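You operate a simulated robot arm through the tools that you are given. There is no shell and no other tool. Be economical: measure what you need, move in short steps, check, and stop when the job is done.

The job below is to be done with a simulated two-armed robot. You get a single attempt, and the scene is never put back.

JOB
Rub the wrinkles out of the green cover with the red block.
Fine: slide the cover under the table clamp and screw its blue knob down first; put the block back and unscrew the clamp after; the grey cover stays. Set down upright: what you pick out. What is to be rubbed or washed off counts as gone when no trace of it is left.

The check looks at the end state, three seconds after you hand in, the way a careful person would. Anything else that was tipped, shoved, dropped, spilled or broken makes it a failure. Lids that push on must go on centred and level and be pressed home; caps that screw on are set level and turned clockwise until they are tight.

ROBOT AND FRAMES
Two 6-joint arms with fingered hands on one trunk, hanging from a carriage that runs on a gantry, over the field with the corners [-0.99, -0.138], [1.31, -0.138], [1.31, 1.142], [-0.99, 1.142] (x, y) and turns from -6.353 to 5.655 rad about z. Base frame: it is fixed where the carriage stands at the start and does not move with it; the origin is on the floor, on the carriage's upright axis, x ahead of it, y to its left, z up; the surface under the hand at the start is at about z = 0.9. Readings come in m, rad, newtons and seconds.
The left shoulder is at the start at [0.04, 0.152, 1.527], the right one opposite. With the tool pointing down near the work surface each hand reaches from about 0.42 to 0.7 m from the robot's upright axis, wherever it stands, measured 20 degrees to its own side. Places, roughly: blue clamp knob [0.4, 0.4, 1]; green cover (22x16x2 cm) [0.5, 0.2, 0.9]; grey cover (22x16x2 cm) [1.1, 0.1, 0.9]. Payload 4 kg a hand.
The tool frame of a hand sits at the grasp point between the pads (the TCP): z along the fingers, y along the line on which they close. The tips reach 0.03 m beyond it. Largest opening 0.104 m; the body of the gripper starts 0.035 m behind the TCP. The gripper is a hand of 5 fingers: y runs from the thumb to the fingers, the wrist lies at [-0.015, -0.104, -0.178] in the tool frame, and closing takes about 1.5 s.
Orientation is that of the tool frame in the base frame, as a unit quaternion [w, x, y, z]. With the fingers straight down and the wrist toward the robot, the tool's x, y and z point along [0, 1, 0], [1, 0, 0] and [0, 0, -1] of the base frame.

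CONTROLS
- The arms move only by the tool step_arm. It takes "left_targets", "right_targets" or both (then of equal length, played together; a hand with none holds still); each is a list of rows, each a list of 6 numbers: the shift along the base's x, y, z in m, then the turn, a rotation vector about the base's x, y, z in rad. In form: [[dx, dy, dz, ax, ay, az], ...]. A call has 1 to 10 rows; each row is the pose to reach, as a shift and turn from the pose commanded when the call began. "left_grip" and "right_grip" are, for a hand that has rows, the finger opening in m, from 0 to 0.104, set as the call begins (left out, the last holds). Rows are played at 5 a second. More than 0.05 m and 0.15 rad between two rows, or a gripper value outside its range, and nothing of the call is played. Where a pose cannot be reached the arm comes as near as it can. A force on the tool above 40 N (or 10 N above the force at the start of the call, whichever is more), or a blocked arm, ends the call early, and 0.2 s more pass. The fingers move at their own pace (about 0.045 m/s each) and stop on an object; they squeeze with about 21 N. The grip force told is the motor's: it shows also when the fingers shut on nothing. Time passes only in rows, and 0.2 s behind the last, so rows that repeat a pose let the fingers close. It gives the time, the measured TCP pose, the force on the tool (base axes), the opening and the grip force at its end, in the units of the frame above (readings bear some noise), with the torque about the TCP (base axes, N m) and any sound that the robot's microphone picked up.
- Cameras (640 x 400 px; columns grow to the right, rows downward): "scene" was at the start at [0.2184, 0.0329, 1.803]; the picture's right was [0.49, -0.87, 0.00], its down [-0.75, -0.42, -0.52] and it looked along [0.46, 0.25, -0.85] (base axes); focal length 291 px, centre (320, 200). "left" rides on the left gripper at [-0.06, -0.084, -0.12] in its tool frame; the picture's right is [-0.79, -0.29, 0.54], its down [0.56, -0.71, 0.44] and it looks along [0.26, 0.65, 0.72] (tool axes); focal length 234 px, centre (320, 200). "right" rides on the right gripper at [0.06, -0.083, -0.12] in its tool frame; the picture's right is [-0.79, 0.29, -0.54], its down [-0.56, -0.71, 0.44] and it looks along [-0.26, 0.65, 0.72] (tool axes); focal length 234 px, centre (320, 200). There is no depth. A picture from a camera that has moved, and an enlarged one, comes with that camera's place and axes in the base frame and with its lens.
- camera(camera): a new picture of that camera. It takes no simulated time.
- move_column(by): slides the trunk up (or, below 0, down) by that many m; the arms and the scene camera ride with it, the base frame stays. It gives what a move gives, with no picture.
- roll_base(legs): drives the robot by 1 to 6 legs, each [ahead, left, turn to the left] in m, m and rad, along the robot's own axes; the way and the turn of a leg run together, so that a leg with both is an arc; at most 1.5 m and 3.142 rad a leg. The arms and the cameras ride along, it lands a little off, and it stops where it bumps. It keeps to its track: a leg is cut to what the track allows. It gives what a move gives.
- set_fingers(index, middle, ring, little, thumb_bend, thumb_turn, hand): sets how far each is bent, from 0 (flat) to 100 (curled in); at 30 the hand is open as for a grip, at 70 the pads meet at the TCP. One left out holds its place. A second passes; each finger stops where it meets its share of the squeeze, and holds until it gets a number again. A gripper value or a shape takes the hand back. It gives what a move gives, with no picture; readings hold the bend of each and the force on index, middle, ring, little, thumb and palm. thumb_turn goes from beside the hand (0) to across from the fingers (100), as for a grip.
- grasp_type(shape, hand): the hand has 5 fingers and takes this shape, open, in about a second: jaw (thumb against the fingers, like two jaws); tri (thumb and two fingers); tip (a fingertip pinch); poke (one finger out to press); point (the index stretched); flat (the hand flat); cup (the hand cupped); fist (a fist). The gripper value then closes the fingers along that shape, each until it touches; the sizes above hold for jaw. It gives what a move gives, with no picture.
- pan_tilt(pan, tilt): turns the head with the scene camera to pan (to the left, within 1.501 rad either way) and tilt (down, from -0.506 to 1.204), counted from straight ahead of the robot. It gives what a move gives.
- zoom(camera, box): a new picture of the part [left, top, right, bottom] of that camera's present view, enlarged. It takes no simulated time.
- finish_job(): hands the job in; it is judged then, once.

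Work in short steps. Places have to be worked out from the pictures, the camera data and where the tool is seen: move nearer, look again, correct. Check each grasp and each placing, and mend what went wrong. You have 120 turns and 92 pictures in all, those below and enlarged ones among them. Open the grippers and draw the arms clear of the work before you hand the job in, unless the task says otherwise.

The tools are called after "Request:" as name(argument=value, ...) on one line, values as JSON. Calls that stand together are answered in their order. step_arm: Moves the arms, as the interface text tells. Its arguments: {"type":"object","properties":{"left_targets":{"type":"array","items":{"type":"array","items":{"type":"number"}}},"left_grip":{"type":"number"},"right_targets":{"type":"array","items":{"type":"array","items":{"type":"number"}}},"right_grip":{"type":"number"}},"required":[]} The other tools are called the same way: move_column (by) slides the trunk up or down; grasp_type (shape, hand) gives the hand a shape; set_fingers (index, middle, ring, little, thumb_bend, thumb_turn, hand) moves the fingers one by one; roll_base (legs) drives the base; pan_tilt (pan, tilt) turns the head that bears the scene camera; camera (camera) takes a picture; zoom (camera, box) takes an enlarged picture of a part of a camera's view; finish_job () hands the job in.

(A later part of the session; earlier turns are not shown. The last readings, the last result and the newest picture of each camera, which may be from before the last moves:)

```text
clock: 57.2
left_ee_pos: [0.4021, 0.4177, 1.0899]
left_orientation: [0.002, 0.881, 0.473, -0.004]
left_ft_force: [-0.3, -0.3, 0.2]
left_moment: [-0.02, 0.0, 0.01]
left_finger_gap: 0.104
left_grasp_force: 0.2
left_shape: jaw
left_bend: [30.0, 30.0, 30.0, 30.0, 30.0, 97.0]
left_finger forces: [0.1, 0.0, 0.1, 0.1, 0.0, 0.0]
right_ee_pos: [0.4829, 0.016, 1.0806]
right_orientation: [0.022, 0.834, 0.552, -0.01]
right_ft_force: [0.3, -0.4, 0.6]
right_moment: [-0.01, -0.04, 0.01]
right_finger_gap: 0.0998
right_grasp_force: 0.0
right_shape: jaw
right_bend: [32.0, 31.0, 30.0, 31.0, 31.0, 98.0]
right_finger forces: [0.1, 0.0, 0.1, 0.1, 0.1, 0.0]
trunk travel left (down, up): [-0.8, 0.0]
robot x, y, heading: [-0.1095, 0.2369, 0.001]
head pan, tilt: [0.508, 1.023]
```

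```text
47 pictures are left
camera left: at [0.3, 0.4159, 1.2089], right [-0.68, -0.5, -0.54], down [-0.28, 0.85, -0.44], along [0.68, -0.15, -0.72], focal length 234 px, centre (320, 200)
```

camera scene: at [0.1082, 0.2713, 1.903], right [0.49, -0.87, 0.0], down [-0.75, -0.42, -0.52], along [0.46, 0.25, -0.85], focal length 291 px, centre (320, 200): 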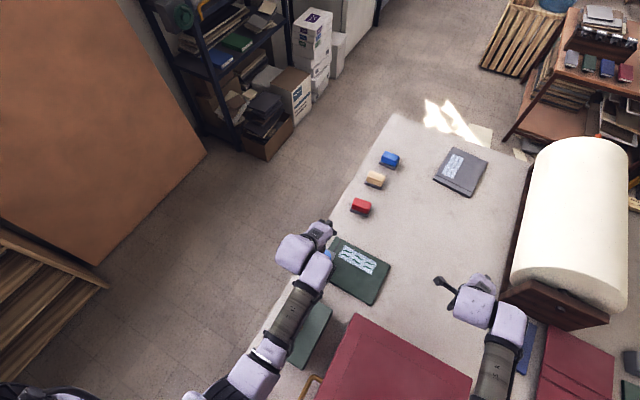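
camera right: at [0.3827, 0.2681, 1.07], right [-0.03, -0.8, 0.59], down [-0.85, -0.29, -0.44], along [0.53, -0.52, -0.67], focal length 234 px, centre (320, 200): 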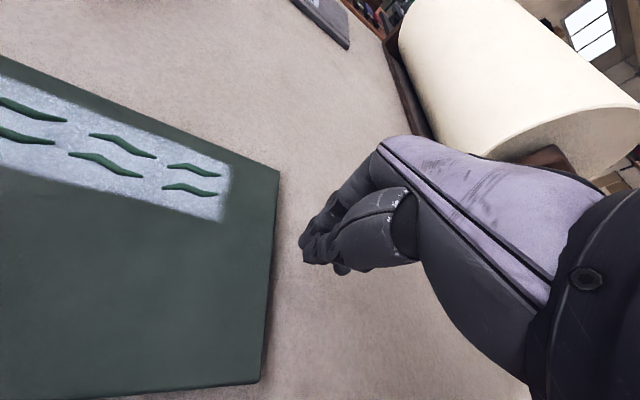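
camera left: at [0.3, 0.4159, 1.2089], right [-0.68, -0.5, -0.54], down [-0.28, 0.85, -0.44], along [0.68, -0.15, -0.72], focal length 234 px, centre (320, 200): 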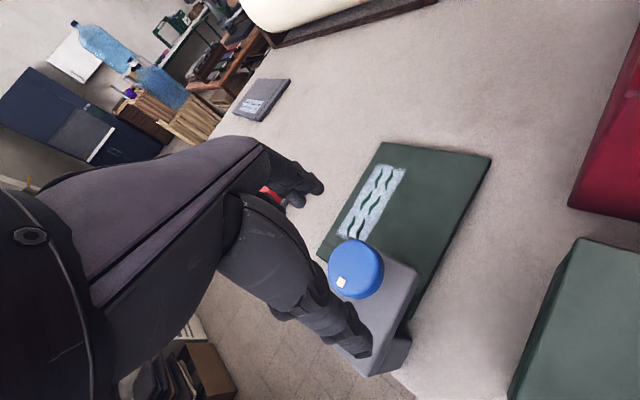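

I zoom to read the mark's direction and the pad gap.

Request:
zoom(camera="left", box=[300, 200, 460, 390])

```text
2.11 times, centred on (380, 295) of left
camera zoom: at [0.3, 0.4159, 1.2089], right [-0.68, -0.5, -0.54], down [-0.28, 0.85, -0.44], along [0.68, -0.15, -0.72], focal length 493 px, centre (194, 0)
```

zoom: 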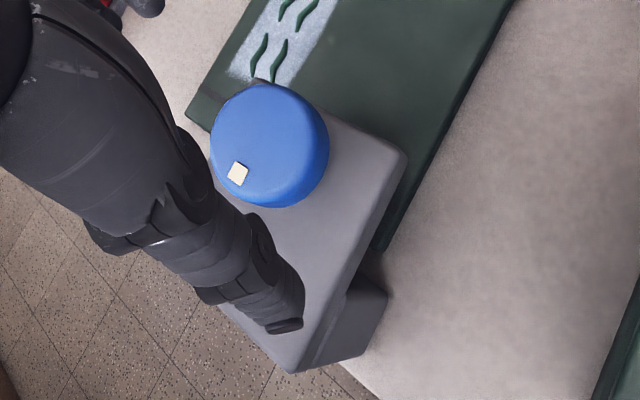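

The mark is still at its original angle, so the fingers slipped; finger bends show the knob centre is ~1 cm farther (+x), at about (0.410, 0.420). I turn back, recentre, descend and regrip.

Request:
step_arm(left_targets=[[0.008, 0.002, 0, 0, 0, 0.14], [0.008, 0.002, 0, 0, 0, 0.28], [0.008, 0.002, 0, 0, 0, 0.42], [0.008, 0.002, 0, 0, 0, 0.56], [0.008, 0.002, -0.02, 0, 0, 0.7], [0.008, 0.002, -0.05, 0, 0, 0.7], [0.008, 0.002, -0.075, 0, 0, 0.7], [0.008, 0.002, -0.075, 0, 0, 0.7]])

Request:
step_arm(left_targets=[[0, 0, 0, 0, 0, 0], [0, 0, 0, 0, 0, 0], [0, 0, 0, 0, 0, 0], [0, 0, 0, 0, 0, 0], [0, 0, 0, 0, 0, 0], [0, 0, 0, 0, 0, 0], [0, 0, 0, 0, 0, 0], [0, 0, 0, 0, 0, 0]], left_grip=0)

```text
clock: 59.0
left_ee_pos: [0.4114, 0.4214, 1.0145]
left_orientation: [0.003, 0.666, 0.746, -0.001]
left_ft_force: [0.1, 0.0, -0.4]
left_moment: [0.02, 0.0, 0.02]
left_finger_gap: 0.1037
left_grasp_force: 0.0
left_shape: jaw
left_bend: [30.0, 30.0, 30.0, 30.0, 30.0, 97.0]
left_finger forces: [0.1, 0.1, 0.0, 0.0, 0.2, 0.1]
right_ee_pos: [0.4846, 0.016, 1.0807]
right_orientation: [0.023, 0.834, 0.552, -0.011]
right_ft_force: [0.0, -0.5, -0.5]
right_moment: [-0.03, -0.02, 0.0]
right_finger_gap: 0.0999
right_grasp_force: 0.0
right_shape: jaw
right_bend: [32.0, 31.0, 30.0, 31.0, 31.0, 98.0]
right_finger forces: [0.0, 0.0, 0.0, 0.0, 0.0, 0.1]
trunk travel left (down, up): [-0.8, 0.0]
robot x, y, heading: [-0.1107, 0.2391, 0.003]
head pan, tilt: [0.508, 1.023]
```

```text
clock: 60.8
left_ee_pos: [0.4109, 0.421, 1.0148]
left_orientation: [0.003, 0.667, 0.745, -0.002]
left_ft_force: [-0.4, -1.6, 3.6]
left_moment: [-0.04, 0.2, -0.12]
left_finger_gap: 0.0758
left_grasp_force: 21.1
left_shape: jaw
left_bend: [74.0, 43.0, 38.0, 70.0, 31.0, 98.0]
left_finger forces: [10.3, 6.0, 2.3, 0.1, 19.6, 0.0]
right_ee_pos: [0.4839, 0.0152, 1.0807]
right_orientation: [0.023, 0.833, 0.552, -0.01]
right_ft_force: [0.0, 0.4, 0.8]
right_moment: [0.03, -0.03, 0.01]
right_finger_gap: 0.1002
right_grasp_force: 0.0
right_shape: jaw
right_bend: [32.0, 31.0, 30.0, 31.0, 31.0, 98.0]
right_finger forces: [0.1, 0.1, 0.0, 0.1, 0.0, 0.0]
trunk travel left (down, up): [-0.8, 0.0]
robot x, y, heading: [-0.1084, 0.2361, 0.0]
head pan, tilt: [0.508, 1.023]
```

Gripped again. Turn only −0.4 rad and check whether the mark follows.

Request:
step_arm(left_targets=[[-0.002, 0, 0, 0, 0, -0.13], [-0.003, 0, 0, 0, 0, -0.26], [-0.004, 0, 0, 0, 0, -0.4]])

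Request:
zoom(camera="left", box=[240, 170, 440, 350])

```text
clock: 61.6
left_ee_pos: [0.4095, 0.4242, 1.0155]
left_orientation: [0.003, 0.801, 0.599, 0.0]
left_ft_force: [12.8, 10.6, -3.8]
left_moment: [0.34, -0.13, 1.94]
left_finger_gap: 0.0765
left_grasp_force: 21.6
left_shape: jaw
left_bend: [73.0, 45.0, 46.0, 70.0, 35.0, 86.0]
left_finger forces: [25.4, 6.5, 2.4, 0.0, 21.9, 0.0]
right_ee_pos: [0.4848, 0.0195, 1.0812]
right_orientation: [0.022, 0.833, 0.553, -0.009]
right_ft_force: [-0.1, 0.1, 0.2]
right_moment: [-0.01, 0.01, 0.01]
right_finger_gap: 0.1
right_grasp_force: 0.0
right_shape: jaw
right_bend: [32.0, 31.0, 30.0, 31.0, 31.0, 98.0]
right_finger forces: [0.0, 0.1, 0.1, 0.1, 0.0, 0.0]
trunk travel left (down, up): [-0.8, 0.0]
robot x, y, heading: [-0.1106, 0.2383, 0.002]
head pan, tilt: [0.508, 1.023]
```

```text
2.22 times, centred on (340, 260) of left
camera zoom: at [0.3129, 0.391, 1.1354], right [-0.5, -0.68, -0.54], down [-0.52, 0.73, -0.44], along [0.7, 0.06, -0.72], focal length 520 px, centre (276, 67)
```

zoom: 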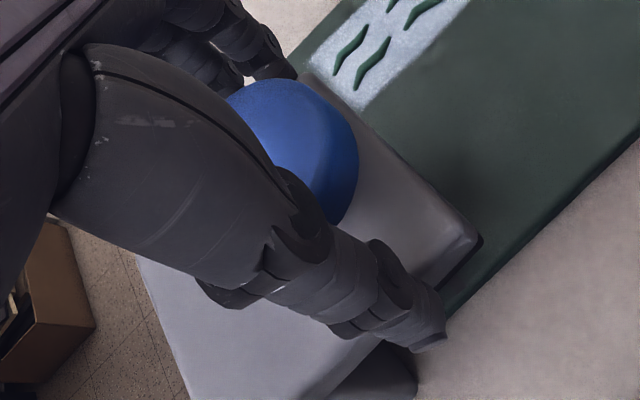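

The thumb tip is catching the side of the grey arm: too low. Re-triangulating gives the knob top at z≈1.028, centre (0.399, 0.418). I open, rise to TCP z≈1.037, recentre, turn back.

Request:
step_arm(left_targets=[[0, 0, 0, 0, 0, 0.05], [0, 0, 0, 0, 0, 0.05], [0, 0, 0, 0, 0, 0.05], [0, 0, 0.02, 0, 0, 0.05], [-0.005, -0.003, 0.04, 0, 0, 0.15], [-0.008, -0.005, 0.04, 0, 0, 0.28], [-0.01, -0.006, 0.04, 0, 0, 0.42], [-0.01, -0.006, 0.022, 0, 0, 0.5], [-0.01, -0.006, 0.022, 0, 0, 0.5]], left_grip=0.104)

Request:
step_arm(left_targets=[[0, 0, 0, 0, 0, 0], [0, 0, 0, 0, 0, 0], [0, 0, 0, 0, 0, 0], [0, 0, 0, 0, 0, 0], [0, 0, 0, 0, 0, 0], [0, 0, 0, 0, 0, 0], [0, 0, 0, 0, 0, 0], [0, 0, 0, 0, 0, 0]], left_grip=0)

Request:
zoom(camera="left", box=[240, 170, 440, 350])

```text
clock: 63.6
left_ee_pos: [0.3949, 0.4225, 1.0335]
left_orientation: [-0.001, 0.627, 0.779, 0.002]
left_ft_force: [1.3, -0.3, 0.3]
left_moment: [-0.01, 0.01, -0.02]
left_finger_gap: 0.1036
left_grasp_force: 0.0
left_shape: jaw
left_bend: [30.0, 30.0, 30.0, 30.0, 30.0, 97.0]
left_finger forces: [0.1, 0.0, 0.0, 0.0, 0.1, 0.1]
right_ee_pos: [0.4837, 0.0156, 1.0808]
right_orientation: [0.023, 0.833, 0.553, -0.01]
right_ft_force: [-0.8, 0.3, -0.7]
right_moment: [0.0, -0.02, 0.01]
right_finger_gap: 0.0998
right_grasp_force: 0.1
right_shape: jaw
right_bend: [32.0, 31.0, 30.0, 31.0, 31.0, 98.0]
right_finger forces: [0.0, 0.1, 0.0, 0.0, 0.0, 0.1]
trunk travel left (down, up): [-0.8, 0.0]
robot x, y, heading: [-0.1104, 0.2386, -0.001]
head pan, tilt: [0.508, 1.023]
```

```text
clock: 65.4
left_ee_pos: [0.3949, 0.4232, 1.0344]
left_orientation: [-0.001, 0.628, 0.778, 0.002]
left_ft_force: [-2.7, -0.5, -9.6]
left_moment: [0.01, 0.1, 0.01]
left_finger_gap: 0.0401
left_grasp_force: 21.5
left_shape: jaw
left_bend: [74.0, 48.0, 51.0, 71.0, 74.0, 100.0]
left_finger forces: [10.6, 6.2, 0.0, 0.0, 19.4, 0.0]
right_ee_pos: [0.4826, 0.0163, 1.0802]
right_orientation: [0.022, 0.834, 0.552, -0.011]
right_ft_force: [0.8, -0.1, -0.2]
right_moment: [-0.03, 0.0, 0.0]
right_finger_gap: 0.1001
right_grasp_force: 0.0
right_shape: jaw
right_bend: [32.0, 31.0, 30.0, 31.0, 31.0, 98.0]
right_finger forces: [0.0, 0.0, 0.1, 0.0, 0.0, 0.0]
trunk travel left (down, up): [-0.8, 0.0]
robot x, y, heading: [-0.1114, 0.2359, 0.003]
head pan, tilt: [0.508, 1.023]
```

```text
2.22 times, centred on (340, 260) of left
camera zoom: at [0.3276, 0.3449, 1.1538], right [-0.11, -0.83, -0.55], down [-0.81, 0.4, -0.44], along [0.58, 0.39, -0.72], focal length 520 px, centre (276, 67)
```

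zoom: 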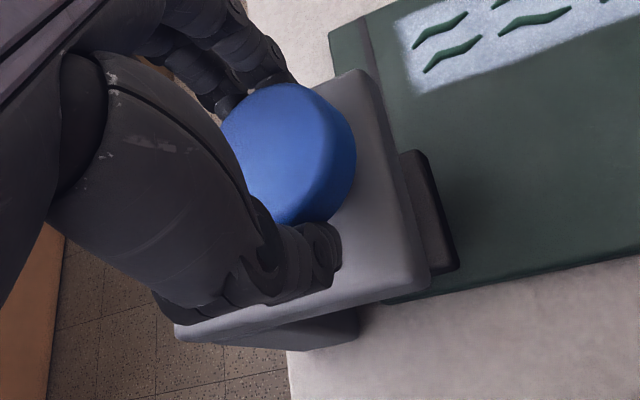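

Now the thumb clears the arm. Test a turn of −0.5 rad.

Request:
step_arm(left_targets=[[0, -0.002, 0, 0, 0, -0.13], [0.001, -0.004, 0, 0, 0, -0.26], [0.002, -0.005, 0, 0, 0, -0.39], [0.002, -0.005, 0, 0, 0, -0.52]])

Request:
zoom(camera="left", box=[240, 170, 440, 350])

```text
clock: 66.4
left_ee_pos: [0.3963, 0.4163, 1.0358]
left_orientation: [-0.002, 0.808, 0.589, 0.0]
left_ft_force: [-4.0, 24.3, -15.1]
left_moment: [0.49, 0.26, 0.14]
left_finger_gap: 0.0367
left_grasp_force: 21.2
left_shape: jaw
left_bend: [74.0, 49.0, 52.0, 71.0, 72.0, 100.0]
left_finger forces: [6.8, 8.4, 0.8, 0.0, 23.1, 0.0]
right_ee_pos: [0.482, 0.0198, 1.0802]
right_orientation: [0.02, 0.833, 0.552, -0.011]
right_ft_force: [0.4, -0.1, -0.6]
right_moment: [0.03, -0.02, 0.03]
right_finger_gap: 0.1
right_grasp_force: 0.1
right_shape: jaw
right_bend: [32.0, 31.0, 30.0, 31.0, 31.0, 98.0]
right_finger forces: [0.0, 0.1, 0.0, 0.0, 0.0, 0.0]
trunk travel left (down, up): [-0.8, 0.0]
robot x, y, heading: [-0.1105, 0.2382, -0.002]
head pan, tilt: [0.508, 1.023]
```

```text
2.22 times, centred on (340, 260) of left
camera zoom: at [0.2996, 0.3835, 1.1545], right [-0.52, -0.66, -0.54], down [-0.5, 0.75, -0.43], along [0.69, 0.05, -0.72], focal length 520 px, centre (276, 67)
```

zoom: 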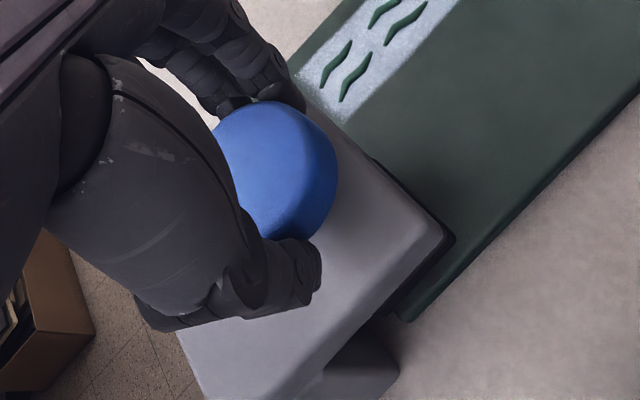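

Release, rise, and check the mark.

Request:
step_arm(left_targets=[[0, 0.003, 0, 0, 0, 0], [0, 0.003, 0, 0, 0, 0], [0, 0.003, 0, 0, 0, 0], [0, 0.003, 0, 0, 0, 0], [0, 0.003, 0.03, 0, 0, 0], [0, 0.003, 0.05, 0, 0, 0]], left_grip=0.104)

Request:
zoom(camera="left", box=[260, 190, 460, 370])

```text
clock: 67.8
left_ee_pos: [0.3977, 0.4138, 1.0859]
left_orientation: [0.002, 0.807, 0.591, -0.003]
left_ft_force: [0.3, -1.1, -0.9]
left_moment: [0.01, -0.01, -0.01]
left_finger_gap: 0.1038
left_grasp_force: 0.1
left_shape: jaw
left_bend: [30.0, 30.0, 30.0, 30.0, 30.0, 97.0]
left_finger forces: [0.0, 0.1, 0.0, 0.1, 0.0, 0.0]
right_ee_pos: [0.4833, 0.0162, 1.0805]
right_orientation: [0.023, 0.833, 0.552, -0.01]
right_ft_force: [0.9, 0.5, 0.0]
right_moment: [-0.02, -0.03, 0.02]
right_finger_gap: 0.1
right_grasp_force: 0.1
right_shape: jaw
right_bend: [32.0, 31.0, 30.0, 31.0, 31.0, 98.0]
right_finger forces: [0.1, 0.0, 0.0, 0.0, 0.1, 0.1]
trunk travel left (down, up): [-0.8, 0.0]
robot x, y, heading: [-0.1081, 0.2361, 0.003]
head pan, tilt: [0.508, 1.023]
```

```text
2.22 times, centred on (360, 280) of left
camera zoom: at [0.3017, 0.3818, 1.2053], right [-0.51, -0.67, -0.54], down [-0.5, 0.74, -0.44], along [0.69, 0.04, -0.72], focal length 520 px, centre (231, 22)
```

zoom: 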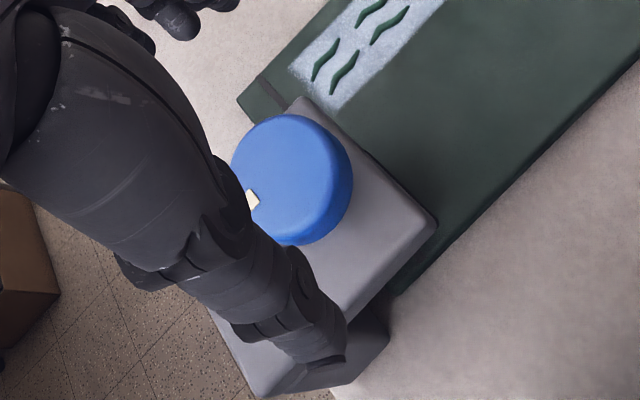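

The mark hasn't moved (≈80°); pads were above the rim and the thumb under it. The arm top is at z≈0.977 and knob centre (0.399, 0.4175), top 1.028. I pre-close to 0.07, so the thumb stays above the arm top, and descend to TCP z≈1.018.

Request:
step_arm(left_targets=[[0.001, 0.004, 0, 0, 0, 0.14], [0.001, 0.004, 0, 0, 0, 0.28], [0.001, 0.004, 0, 0, 0, 0.42], [0.001, 0.004, 0, 0, 0, 0.5], [0.001, 0.004, 0, 0, 0, 0.5]], left_grip=0.07)

Request:
zoom(camera="left", box=[240, 170, 440, 350])

```text
clock: 69.0
left_ee_pos: [0.3998, 0.4378, 1.0852]
left_orientation: [-0.008, 0.634, 0.773, 0.012]
left_ft_force: [0.5, 0.3, -0.7]
left_moment: [0.01, -0.03, 0.02]
left_finger_gap: 0.0704
left_grasp_force: 0.1
left_shape: jaw
left_bend: [27.0, 38.0, 35.0, 31.0, 60.0, 99.0]
left_finger forces: [0.0, 0.1, 0.1, 0.0, 0.0, 0.0]
right_ee_pos: [0.4841, 0.0152, 1.0811]
right_orientation: [0.023, 0.834, 0.552, -0.01]
right_ft_force: [0.7, 0.0, 0.6]
right_moment: [0.0, 0.01, 0.0]
right_finger_gap: 0.0999
right_grasp_force: 0.1
right_shape: jaw
right_bend: [32.0, 31.0, 30.0, 31.0, 31.0, 98.0]
right_finger forces: [0.0, 0.0, 0.0, 0.0, 0.0, 0.0]
trunk travel left (down, up): [-0.8, 0.0]
robot x, y, heading: [-0.1123, 0.2342, 0.003]
head pan, tilt: [0.508, 1.023]
```

```text
2.22 times, centred on (340, 260) of left
camera zoom: at [0.33, 0.3592, 1.2018], right [-0.13, -0.81, -0.57], down [-0.8, 0.42, -0.43], along [0.59, 0.4, -0.7], focal length 520 px, centre (276, 67)
```

zoom: 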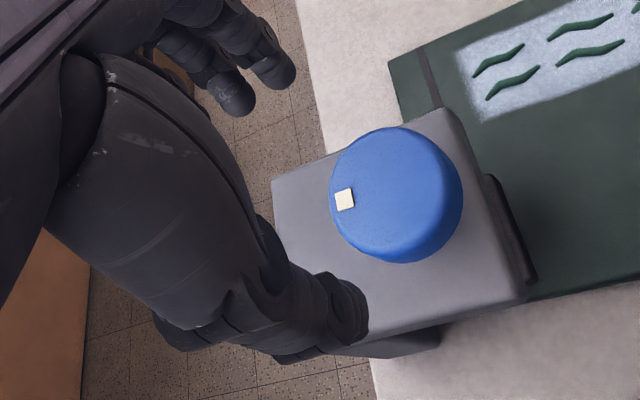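

Yaw near 0 is better here. I set a custom pre-shape (thumb 46, fingers 38), centre at (0.402, 0.418) with yaw ≈0.

Request:
set_fingers(hand="left", index=38, middle=38, ring=38, little=38, thumb_bend=46, thumb_turn=100)

Request:
step_arm(left_targets=[[0, -0.01, 0, 0, 0, -0.1], [0.002, -0.02, 0, 0, 0, -0.2], [0.002, -0.02, -0.03, 0, 0, -0.2], [0.002, -0.02, -0.05, 0, 0, -0.2], [0.002, -0.02, -0.061, 0, 0, -0.2], [0.002, -0.02, -0.061, 0, 0, -0.2]])

Request:
camera(camera="left")

```text
clock: 70.0
left_ee_pos: [0.3988, 0.4394, 1.0849]
left_orientation: [-0.009, 0.635, 0.772, 0.012]
left_ft_force: [-1.3, 0.3, -0.9]
left_moment: [-0.03, -0.01, 0.02]
left_finger_gap: 0.0723
left_grasp_force: 0.0
left_shape: fingers
left_bend: [38.0, 38.0, 38.0, 38.0, 46.0, 100.0]
left_finger forces: [0.0, 0.0, 0.0, 0.0, 0.1, 0.0]
right_ee_pos: [0.4846, 0.0163, 1.0813]
right_orientation: [0.023, 0.833, 0.552, -0.01]
right_ft_force: [-0.6, -1.1, 0.2]
right_moment: [-0.01, 0.02, -0.01]
right_finger_gap: 0.1002
right_grasp_force: 0.1
right_shape: jaw
right_bend: [32.0, 31.0, 30.0, 31.0, 31.0, 98.0]
right_finger forces: [0.1, 0.0, 0.1, 0.0, 0.0, 0.0]
trunk travel left (down, up): [-0.8, 0.0]
robot x, y, heading: [-0.1092, 0.2359, 0.001]
head pan, tilt: [0.508, 1.023]
```

```text
clock: 71.4
left_ee_pos: [0.4024, 0.3996, 1.0258]
left_orientation: [0.002, 0.709, 0.705, 0.0]
left_ft_force: [-0.2, -0.5, 4.0]
left_moment: [0.01, 0.22, -0.02]
left_finger_gap: 0.0746
left_grasp_force: 2.0
left_shape: fingers
left_bend: [38.0, 38.0, 38.0, 38.0, 45.0, 100.0]
left_finger forces: [0.0, 0.0, 0.1, 0.1, 4.2, 0.0]
right_ee_pos: [0.4839, 0.0152, 1.0816]
right_orientation: [0.023, 0.833, 0.552, -0.011]
right_ft_force: [-0.2, 0.4, -0.4]
right_moment: [0.0, -0.03, 0.01]
right_finger_gap: 0.0999
right_grasp_force: 0.0
right_shape: jaw
right_bend: [32.0, 31.0, 30.0, 31.0, 31.0, 98.0]
right_finger forces: [0.2, 0.0, 0.0, 0.0, 0.0, 0.0]
trunk travel left (down, up): [-0.8, 0.0]
robot x, y, heading: [-0.1128, 0.2414, 0.004]
head pan, tilt: [0.508, 1.023]
```

```text
40 pictures are left
camera left: at [0.319, 0.34, 1.1448], right [-0.29, -0.79, -0.54], down [-0.7, 0.56, -0.44], along [0.65, 0.25, -0.72], focal length 234 px, centre (320, 200)
```

left: 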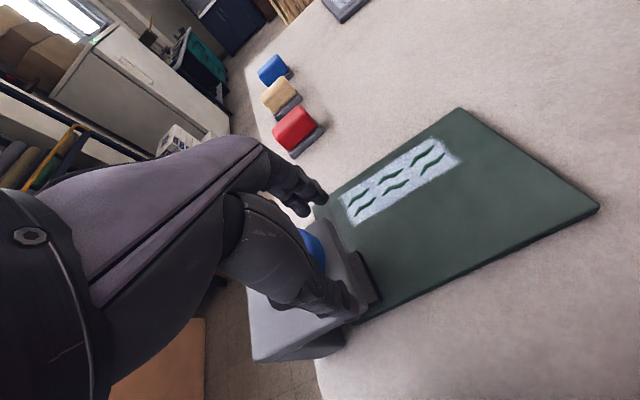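

It landed at y=0.40 (command was from the old target). Thumb lightly touches; I lift 1 cm, shift +1.8 cm in y, and come down to 1.026.

Request:
step_arm(left_targets=[[0, 0.0, 0.015, 0, 0, 0], [0, 0.018, 0.015, 0, 0, 0], [0, 0.018, 0.004, 0, 0, 0], [0, 0.018, 0.0, 0, 0, 0]])

Request:
zoom(camera="left", box=[240, 170, 440, 350])

```text
clock: 72.4
left_ee_pos: [0.4036, 0.415, 1.0259]
left_orientation: [0.004, 0.709, 0.705, -0.001]
left_ft_force: [-0.9, -0.5, 4.8]
left_moment: [-0.03, 0.25, 0.04]
left_finger_gap: 0.0746
left_grasp_force: 2.7
left_shape: fingers
left_bend: [38.0, 38.0, 38.0, 38.0, 45.0, 99.0]
left_finger forces: [0.0, 0.0, 0.0, 0.1, 5.3, 0.0]
right_ee_pos: [0.484, 0.0154, 1.0806]
right_orientation: [0.023, 0.833, 0.552, -0.01]
right_ft_force: [-0.3, -0.2, 0.0]
right_moment: [-0.04, -0.02, 0.05]
right_finger_gap: 0.1
right_grasp_force: 0.0
right_shape: jaw
right_bend: [32.0, 31.0, 30.0, 31.0, 31.0, 98.0]
right_finger forces: [0.0, 0.1, 0.0, 0.1, 0.0, 0.1]
trunk travel left (down, up): [-0.8, 0.0]
robot x, y, heading: [-0.11, 0.2371, 0.002]
head pan, tilt: [0.508, 1.023]
```

```text
2.22 times, centred on (340, 260) of left
camera zoom: at [0.3187, 0.3559, 1.145], right [-0.29, -0.79, -0.54], down [-0.7, 0.56, -0.44], along [0.65, 0.25, -0.72], focal length 520 px, centre (276, 67)
```

zoom: 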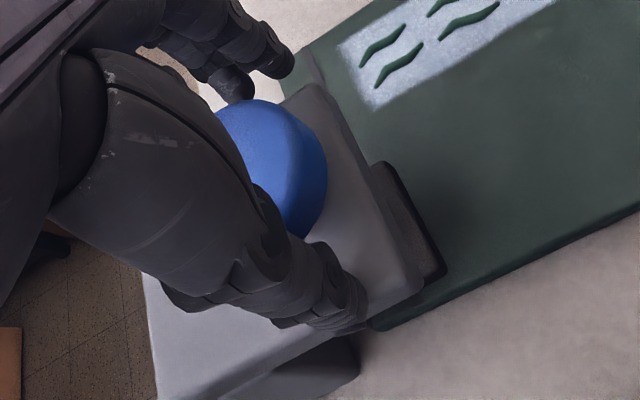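

The thumb lies on the arm top at the −x side, fingers at +x: good opposition. Raise 4 mm and squeeze with thumb, middle and ring only.

Request:
step_arm(left_targets=[[-0.003, 0.002, 0.004, 0, 0, 0]])

Request:
set_fingers(hand="left", index=44, middle=75, ring=75, little=44, thumb_bend=80)

```text
clock: 72.8
left_ee_pos: [0.3983, 0.4171, 1.0292]
left_orientation: [0.003, 0.709, 0.705, -0.003]
left_ft_force: [0.2, -0.3, -0.2]
left_moment: [0.0, -0.02, 0.01]
left_finger_gap: 0.0728
left_grasp_force: 0.1
left_shape: fingers
left_bend: [38.0, 38.0, 38.0, 38.0, 46.0, 99.0]
left_finger forces: [0.0, 0.0, 0.1, 0.0, 0.1, 0.0]
right_ee_pos: [0.4841, 0.0155, 1.0807]
right_orientation: [0.022, 0.833, 0.552, -0.01]
right_ft_force: [-0.2, 0.9, 1.3]
right_moment: [0.02, 0.06, -0.01]
right_finger_gap: 0.0999
right_grasp_force: 0.1
right_shape: jaw
right_bend: [32.0, 31.0, 30.0, 31.0, 31.0, 98.0]
right_finger forces: [0.0, 0.0, 0.1, 0.0, 0.0, 0.1]
trunk travel left (down, up): [-0.8, 0.0]
robot x, y, heading: [-0.1088, 0.2365, 0.002]
head pan, tilt: [0.508, 1.023]
```

```text
clock: 73.8
left_ee_pos: [0.3969, 0.4168, 1.0284]
left_orientation: [0.002, 0.709, 0.705, -0.003]
left_ft_force: [-7.6, 0.1, 3.9]
left_moment: [-0.01, -0.81, -0.3]
left_finger_gap: 0.0493
left_grasp_force: 25.9
left_shape: fingers
left_bend: [44.0, 45.0, 66.0, 44.0, 61.0, 100.0]
left_finger forces: [0.1, 21.8, 8.6, 0.0, 22.5, 0.0]
right_ee_pos: [0.4831, 0.0159, 1.0811]
right_orientation: [0.023, 0.833, 0.552, -0.011]
right_ft_force: [-0.4, -0.9, -0.5]
right_moment: [0.01, 0.03, 0.0]
right_finger_gap: 0.0999
right_grasp_force: 0.0
right_shape: jaw
right_bend: [32.0, 31.0, 30.0, 31.0, 31.0, 98.0]
right_finger forces: [0.0, 0.0, 0.2, 0.0, 0.1, 0.0]
trunk travel left (down, up): [-0.8, 0.0]
robot x, y, heading: [-0.1117, 0.2362, 0.001]
head pan, tilt: [0.508, 1.023]
```

Gap 0.049 ≈ knob diameter with 22 N on thumb and middle: a true grasp. Turn clockwise.

Request:
step_arm(left_targets=[[0, 0, 0, 0, 0, -0.13], [0, 0, 0, 0, 0, -0.26], [0, 0, 0, 0, 0, -0.39], [0, 0, 0, 0, 0, -0.52], [0, 0, 0, 0, 0, -0.65], [0, 0, 0, 0, 0, -0.78]])

Request:
zoom(camera="left", box=[240, 170, 440, 350])

```text
clock: 75.2
left_ee_pos: [0.3977, 0.4208, 1.0296]
left_orientation: [0.0, 0.925, 0.379, -0.002]
left_ft_force: [-0.4, 14.7, -7.2]
left_moment: [-0.27, -0.58, 0.31]
left_finger_gap: 0.0501
left_grasp_force: 27.0
left_shape: fingers
left_bend: [44.0, 43.0, 69.0, 44.0, 62.0, 98.0]
left_finger forces: [0.0, 17.0, 12.2, 0.0, 25.3, 0.0]
right_ee_pos: [0.484, 0.0187, 1.0796]
right_orientation: [0.02, 0.834, 0.552, -0.011]
right_ft_force: [-0.2, 0.5, -0.1]
right_moment: [-0.03, 0.0, -0.03]
right_finger_gap: 0.1001
right_grasp_force: 0.0
right_shape: jaw
right_bend: [32.0, 31.0, 30.0, 31.0, 31.0, 98.0]
right_finger forces: [0.0, 0.0, 0.0, 0.0, 0.0, 0.1]
trunk travel left (down, up): [-0.8, 0.0]
robot x, y, heading: [-0.1056, 0.2385, 0.005]
head pan, tilt: [0.508, 1.023]
```

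```text
2.22 times, centred on (340, 260) of left
camera zoom: at [0.2973, 0.4376, 1.1484], right [-0.77, -0.35, -0.54], down [-0.1, 0.89, -0.44], along [0.64, -0.28, -0.72], focal length 520 px, centre (276, 67)
```

zoom: 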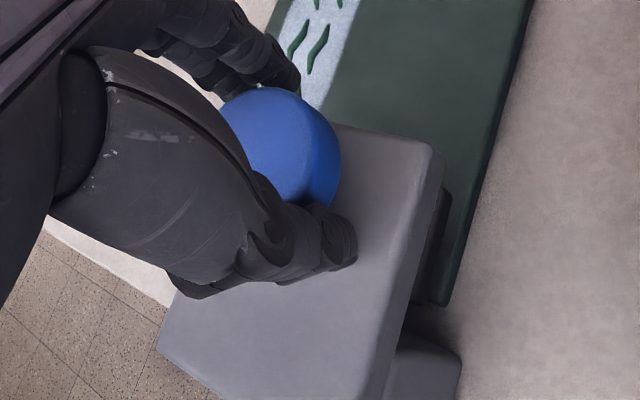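

Release to the pre-shape, turn the hand back, and check the mark.

Request:
set_fingers(hand="left", index=38, middle=36, ring=36, little=38, thumb_bend=45)

Request:
step_arm(left_targets=[[0, 0, 0.002, 0, 0, 0.14], [0, 0, 0.002, 0, 0, 0.28], [0, 0, 0.002, 0, 0, 0.42], [0, 0, 0.002, 0, 0, 0.56], [0, 0, 0.001, 0, 0, 0.7], [0, 0, 0, 0, 0, 0.8]])

Request:
zoom(camera="left", box=[240, 170, 440, 350])

```text
clock: 76.2
left_ee_pos: [0.397, 0.4177, 1.0286]
left_orientation: [0.002, 0.924, 0.381, -0.003]
left_ft_force: [0.7, 0.1, -0.9]
left_moment: [-0.01, -0.04, 0.01]
left_finger_gap: 0.0738
left_grasp_force: 0.0
left_shape: fingers
left_bend: [38.0, 36.0, 36.0, 38.0, 45.0, 99.0]
left_finger forces: [0.0, 0.0, 0.0, 0.1, 0.0, 0.1]
right_ee_pos: [0.4845, 0.0147, 1.0802]
right_orientation: [0.023, 0.833, 0.552, -0.011]
right_ft_force: [1.3, 0.4, -0.3]
right_moment: [-0.03, -0.01, -0.03]
right_finger_gap: 0.0998
right_grasp_force: 0.0
right_shape: jaw
right_bend: [32.0, 31.0, 30.0, 31.0, 31.0, 98.0]
right_finger forces: [0.0, 0.0, 0.0, 0.0, 0.0, 0.0]
trunk travel left (down, up): [-0.8, 0.0]
robot x, y, heading: [-0.1126, 0.2402, 0.001]
head pan, tilt: [0.508, 1.023]
```

```text
clock: 77.6
left_ee_pos: [0.3979, 0.417, 1.0282]
left_orientation: [0.004, 0.703, 0.711, -0.002]
left_ft_force: [-0.4, -0.9, 0.4]
left_moment: [0.0, 0.01, 0.02]
left_finger_gap: 0.0739
left_grasp_force: 0.0
left_shape: fingers
left_bend: [38.0, 36.0, 36.0, 38.0, 45.0, 99.0]
left_finger forces: [0.1, 0.0, 0.1, 0.0, 0.0, 0.0]
right_ee_pos: [0.4845, 0.0159, 1.0804]
right_orientation: [0.022, 0.834, 0.552, -0.011]
right_ft_force: [0.4, 0.1, -0.3]
right_moment: [0.0, -0.01, -0.02]
right_finger_gap: 0.0997
right_grasp_force: 0.1
right_shape: jaw
right_bend: [32.0, 31.0, 30.0, 31.0, 31.0, 98.0]
right_finger forces: [0.1, 0.1, 0.1, 0.0, 0.0, 0.0]
trunk travel left (down, up): [-0.8, 0.0]
robot x, y, heading: [-0.1059, 0.24, 0.002]
head pan, tilt: [0.508, 1.023]
```

```text
2.22 times, centred on (340, 260) of left
camera zoom: at [0.316, 0.3565, 1.1484], right [-0.28, -0.8, -0.54], down [-0.71, 0.54, -0.44], along [0.64, 0.26, -0.72], focal length 520 px, centre (276, 67)
```

zoom: 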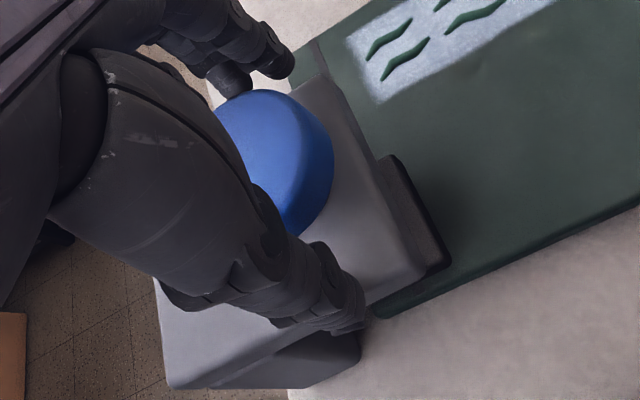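

The pose is repeatable. I chain a squeeze–turn–release–return cycle and then rise to look at the mark.

Request:
set_fingers(hand="left", index=44, middle=75, ring=75, little=44, thumb_bend=80)

Request:
step_arm(left_targets=[[0, 0, 0, 0, 0, -0.13], [0, 0, 0, 0, 0, -0.26], [0, 0, 0, 0, 0, -0.39], [0, 0, 0, 0, 0, -0.52], [0, 0, 0, 0, 0, -0.65], [0, 0, 0, 0, 0, -0.78], [0, 0, 0, 0, 0, -0.91], [0, 0, 0, 0, 0, -1.04]])

Request:
set_fingers(hand="left", index=38, middle=36, ring=36, little=38, thumb_bend=45)

Request:
step_arm(left_targets=[[0, 0, 0.03, 0, 0, 0.1], [0, 0, 0.06, 0, 0, 0.24]])

Request:
zoom(camera="left", box=[260, 190, 460, 370])

```text
clock: 78.6
left_ee_pos: [0.3973, 0.4179, 1.0281]
left_orientation: [0.003, 0.702, 0.712, -0.002]
left_ft_force: [-8.7, 0.6, 4.3]
left_moment: [-0.03, -0.88, -0.27]
left_finger_gap: 0.0482
left_grasp_force: 29.9
left_shape: fingers
left_bend: [44.0, 44.0, 67.0, 44.0, 63.0, 99.0]
left_finger forces: [0.0, 24.2, 12.0, 0.1, 23.4, 0.0]
right_ee_pos: [0.4824, 0.0155, 1.0802]
right_orientation: [0.022, 0.833, 0.552, -0.01]
right_ft_force: [0.5, 1.1, 0.7]
right_moment: [0.0, 0.02, 0.01]
right_finger_gap: 0.0998
right_grasp_force: 0.1
right_shape: jaw
right_bend: [32.0, 31.0, 30.0, 31.0, 31.0, 98.0]
right_finger forces: [0.1, 0.0, 0.1, 0.0, 0.0, 0.0]
trunk travel left (down, up): [-0.8, 0.0]
robot x, y, heading: [-0.1129, 0.2392, -0.002]
head pan, tilt: [0.508, 1.023]
```

```text
clock: 80.4
left_ee_pos: [0.3964, 0.4214, 1.0294]
left_orientation: [-0.001, 0.964, 0.267, -0.004]
left_ft_force: [-1.9, 16.4, -11.0]
left_moment: [-0.12, -0.08, 0.06]
left_finger_gap: 0.0491
left_grasp_force: 23.9
left_shape: fingers
left_bend: [44.0, 47.0, 69.0, 44.0, 63.0, 98.0]
left_finger forces: [0.0, 7.1, 15.0, 0.0, 25.4, 0.0]
right_ee_pos: [0.4816, 0.0177, 1.08]
right_orientation: [0.021, 0.833, 0.552, -0.009]
right_ft_force: [-0.4, 0.7, 0.3]
right_moment: [-0.02, -0.01, 0.01]
right_finger_gap: 0.1
right_grasp_force: 0.0
right_shape: jaw
right_bend: [32.0, 31.0, 30.0, 31.0, 31.0, 98.0]
right_finger forces: [0.0, 0.0, 0.0, 0.0, 0.0, 0.1]
trunk travel left (down, up): [-0.8, 0.0]
robot x, y, heading: [-0.1119, 0.2371, 0.004]
head pan, tilt: [0.508, 1.023]
```

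```text
clock: 81.4
left_ee_pos: [0.3981, 0.4184, 1.0284]
left_orientation: [0.002, 0.963, 0.268, -0.003]
left_ft_force: [-0.2, 0.3, -0.1]
left_moment: [0.0, -0.04, 0.02]
left_finger_gap: 0.0736
left_grasp_force: 0.0
left_shape: fingers
left_bend: [38.0, 36.0, 36.0, 38.0, 45.0, 99.0]
left_finger forces: [0.0, 0.0, 0.0, 0.0, 0.0, 0.1]
right_ee_pos: [0.4848, 0.0158, 1.0808]
right_orientation: [0.022, 0.833, 0.552, -0.01]
right_ft_force: [0.0, -0.3, 0.5]
right_moment: [0.01, -0.03, -0.01]
right_finger_gap: 0.1002
right_grasp_force: 0.1
right_shape: jaw
right_bend: [32.0, 31.0, 30.0, 31.0, 31.0, 98.0]
right_finger forces: [0.0, 0.0, 0.0, 0.0, 0.0, 0.0]
trunk travel left (down, up): [-0.8, 0.0]
robot x, y, heading: [-0.1077, 0.2387, 0.004]
head pan, tilt: [0.508, 1.023]
```

```text
clock: 82.0
left_ee_pos: [0.3986, 0.4181, 1.0885]
left_orientation: [0.002, 0.924, 0.382, -0.004]
left_ft_force: [0.1, 0.2, -0.1]
left_moment: [0.0, 0.0, -0.01]
left_finger_gap: 0.0738
left_grasp_force: 0.0
left_shape: fingers
left_bend: [38.0, 36.0, 36.0, 38.0, 45.0, 99.0]
left_finger forces: [0.1, 0.0, 0.1, 0.1, 0.0, 0.1]
right_ee_pos: [0.4843, 0.0173, 1.0809]
right_orientation: [0.023, 0.834, 0.552, -0.011]
right_ft_force: [-0.6, -0.3, 0.7]
right_moment: [0.0, 0.02, 0.02]
right_finger_gap: 0.0997
right_grasp_force: 0.0
right_shape: jaw
right_bend: [32.0, 31.0, 30.0, 31.0, 31.0, 98.0]
right_finger forces: [0.0, 0.1, 0.1, 0.0, 0.0, 0.0]
trunk travel left (down, up): [-0.8, 0.0]
robot x, y, heading: [-0.1128, 0.2372, 0.0]
head pan, tilt: [0.508, 1.023]
```

```text
2.22 times, centred on (360, 280) of left
camera zoom: at [0.2981, 0.4346, 1.2081], right [-0.77, -0.36, -0.54], down [-0.11, 0.89, -0.44], along [0.64, -0.28, -0.72], focal length 520 px, centre (231, 22)
```

zoom: 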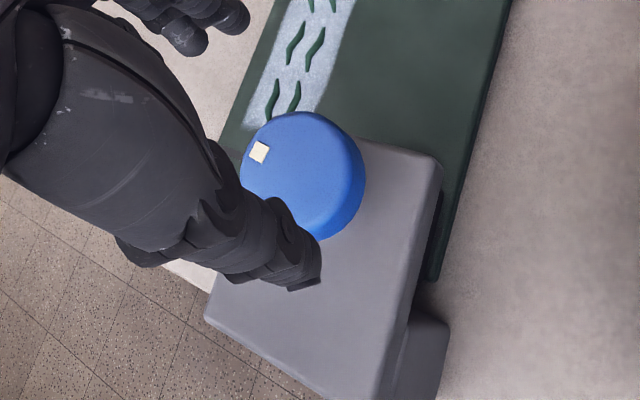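

The mark moved from ~80° to ~3°: it works (77° so far). I return and chain two longer strokes.

Request:
step_arm(left_targets=[[0, 0, 0, 0, 0, 0.14], [0, 0, 0, 0, 0, 0.28], [0, 0, 0, 0, 0, 0.42], [0, 0, 0, 0, 0, 0.56], [0, 0, -0.02, 0, 0, 0.7], [0, 0, -0.045, 0, 0, 0.8], [0, 0, -0.06, 0, 0, 0.8], [0, 0, -0.06, 0, 0, 0.8]])

Request:
set_fingers(hand="left", index=44, middle=75, ring=75, little=44, thumb_bend=80)

Request:
step_arm(left_targets=[[0, 0, 0, 0, 0, -0.13], [0, 0, 0, 0, 0, -0.26], [0, 0, 0, 0, 0, -0.39], [0, 0.001, 0, 0, 0, -0.52], [0, 0.001, 0, 0, 0, -0.65], [0, 0.002, 0, 0, 0, -0.78], [0, 0.002, 0, 0, 0, -0.91], [0, 0.002, 0, 0, 0, -1.04], [0, 0.002, 0, 0, 0, -1.17], [0, 0.002, 0, 0, 0, -1.3]])

Request:
set_fingers(hand="left", index=38, middle=36, ring=36, little=38, thumb_bend=45)

Request:
step_arm(left_targets=[[0, 0, 0.03, 0, 0, 0.1], [0, 0, 0.06, 0, 0, 0.24]])

Request:
zoom(camera="left", box=[260, 190, 460, 370])

```text
clock: 83.8
left_ee_pos: [0.3992, 0.417, 1.029]
left_orientation: [0.004, 0.702, 0.712, -0.002]
left_ft_force: [-0.4, 0.0, 0.3]
left_moment: [-0.01, 0.02, -0.01]
left_finger_gap: 0.0737
left_grasp_force: 0.0
left_shape: fingers
left_bend: [38.0, 36.0, 36.0, 38.0, 45.0, 99.0]
left_finger forces: [0.1, 0.0, 0.0, 0.0, 0.1, 0.0]
right_ee_pos: [0.483, 0.0166, 1.0814]
right_orientation: [0.022, 0.833, 0.552, -0.01]
right_ft_force: [0.8, 0.3, 0.5]
right_moment: [0.0, 0.01, 0.04]
right_finger_gap: 0.0999
right_grasp_force: 0.1
right_shape: jaw
right_bend: [32.0, 31.0, 30.0, 31.0, 31.0, 98.0]
right_finger forces: [0.0, 0.0, 0.0, 0.0, 0.1, 0.0]
trunk travel left (down, up): [-0.8, 0.0]
robot x, y, heading: [-0.1069, 0.2353, -0.003]
head pan, tilt: [0.508, 1.023]
```

```text
clock: 84.8
left_ee_pos: [0.3973, 0.4175, 1.0294]
left_orientation: [0.002, 0.703, 0.711, -0.002]
left_ft_force: [-10.0, -0.7, 4.2]
left_moment: [-0.02, -0.81, -0.26]
left_finger_gap: 0.0493
left_grasp_force: 29.1
left_shape: fingers
left_bend: [44.0, 45.0, 67.0, 44.0, 62.0, 100.0]
left_finger forces: [0.0, 23.6, 11.9, 0.0, 23.1, 0.0]
right_ee_pos: [0.4832, 0.016, 1.08]
right_orientation: [0.022, 0.834, 0.552, -0.011]
right_ft_force: [-0.3, -0.8, -0.3]
right_moment: [0.04, 0.0, 0.0]
right_finger_gap: 0.1
right_grasp_force: 0.0
right_shape: jaw
right_bend: [32.0, 31.0, 30.0, 31.0, 31.0, 98.0]
right_finger forces: [0.1, 0.1, 0.0, 0.1, 0.0, 0.0]
trunk travel left (down, up): [-0.8, 0.0]
robot x, y, heading: [-0.1054, 0.2366, -0.0]
head pan, tilt: [0.508, 1.023]
```

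```text
clock: 87.0
left_ee_pos: [0.3969, 0.4238, 1.0294]
left_orientation: [-0.001, 0.99, 0.14, -0.003]
left_ft_force: [1.0, 14.8, -13.0]
left_moment: [-0.08, -0.01, 0.28]
left_finger_gap: 0.0486
left_grasp_force: 22.2
left_shape: fingers
left_bend: [44.0, 51.0, 69.0, 44.0, 63.0, 97.0]
left_finger forces: [0.0, 5.4, 17.0, 0.1, 22.0, 0.0]
right_ee_pos: [0.483, 0.0184, 1.0802]
right_orientation: [0.021, 0.833, 0.553, -0.01]
right_ft_force: [-0.4, -0.2, -0.2]
right_moment: [0.03, -0.04, -0.01]
right_finger_gap: 0.1
right_grasp_force: 0.1
right_shape: jaw
right_bend: [32.0, 31.0, 30.0, 31.0, 31.0, 98.0]
right_finger forces: [0.0, 0.1, 0.0, 0.1, 0.0, 0.0]
trunk travel left (down, up): [-0.8, 0.0]
robot x, y, heading: [-0.1102, 0.2388, -0.002]
head pan, tilt: [0.508, 1.023]
```

```text
clock: 88.0
left_ee_pos: [0.3991, 0.4193, 1.0307]
left_orientation: [0.001, 0.99, 0.141, -0.003]
left_ft_force: [-0.3, 0.2, 0.1]
left_moment: [-0.01, -0.01, -0.02]
left_finger_gap: 0.0738
left_grasp_force: 0.1
left_shape: fingers
left_bend: [38.0, 36.0, 36.0, 38.0, 45.0, 99.0]
left_finger forces: [0.0, 0.0, 0.0, 0.0, 0.0, 0.0]
right_ee_pos: [0.4836, 0.0156, 1.0816]
right_orientation: [0.023, 0.833, 0.552, -0.01]
right_ft_force: [-0.5, -0.2, 0.6]
right_moment: [-0.02, -0.04, 0.03]
right_finger_gap: 0.0999
right_grasp_force: 0.0
right_shape: jaw
right_bend: [32.0, 31.0, 30.0, 31.0, 31.0, 98.0]
right_finger forces: [0.0, 0.0, 0.0, 0.0, 0.1, 0.0]
trunk travel left (down, up): [-0.8, 0.0]
robot x, y, heading: [-0.1115, 0.2382, 0.002]
head pan, tilt: [0.508, 1.023]
```

```text
clock: 88.6
left_ee_pos: [0.3986, 0.419, 1.089]
left_orientation: [0.002, 0.966, 0.259, -0.004]
left_ft_force: [-0.1, 0.7, 0.1]
left_moment: [0.0, 0.01, 0.02]
left_finger_gap: 0.0739
left_grasp_force: 0.0
left_shape: fingers
left_bend: [38.0, 36.0, 36.0, 38.0, 45.0, 99.0]
left_finger forces: [0.1, 0.0, 0.0, 0.0, 0.1, 0.0]
right_ee_pos: [0.4848, 0.0162, 1.0807]
right_orientation: [0.023, 0.833, 0.552, -0.011]
right_ft_force: [0.1, -0.6, -0.4]
right_moment: [0.0, -0.01, -0.01]
right_finger_gap: 0.0998
right_grasp_force: 0.0
right_shape: jaw
right_bend: [32.0, 31.0, 30.0, 31.0, 31.0, 98.0]
right_finger forces: [0.0, 0.0, 0.0, 0.0, 0.1, 0.0]
trunk travel left (down, up): [-0.8, 0.0]
robot x, y, heading: [-0.1058, 0.2356, 0.001]
head pan, tilt: [0.508, 1.023]
```

```text
2.22 times, centred on (360, 280) of left
camera zoom: at [0.3064, 0.4615, 1.2087], right [-0.83, -0.15, -0.54], down [0.13, 0.89, -0.44], along [0.54, -0.43, -0.72], focal length 520 px, centre (231, 22)
```

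zoom: 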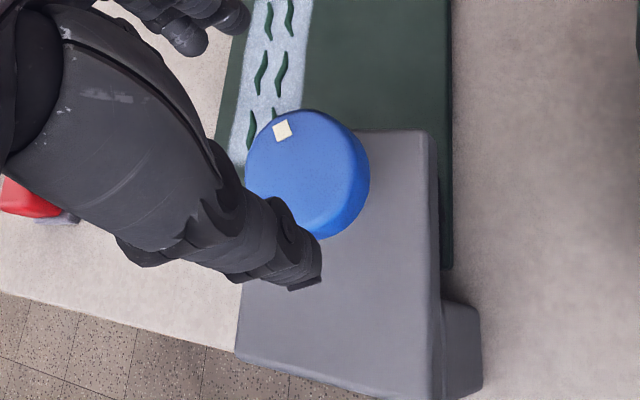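

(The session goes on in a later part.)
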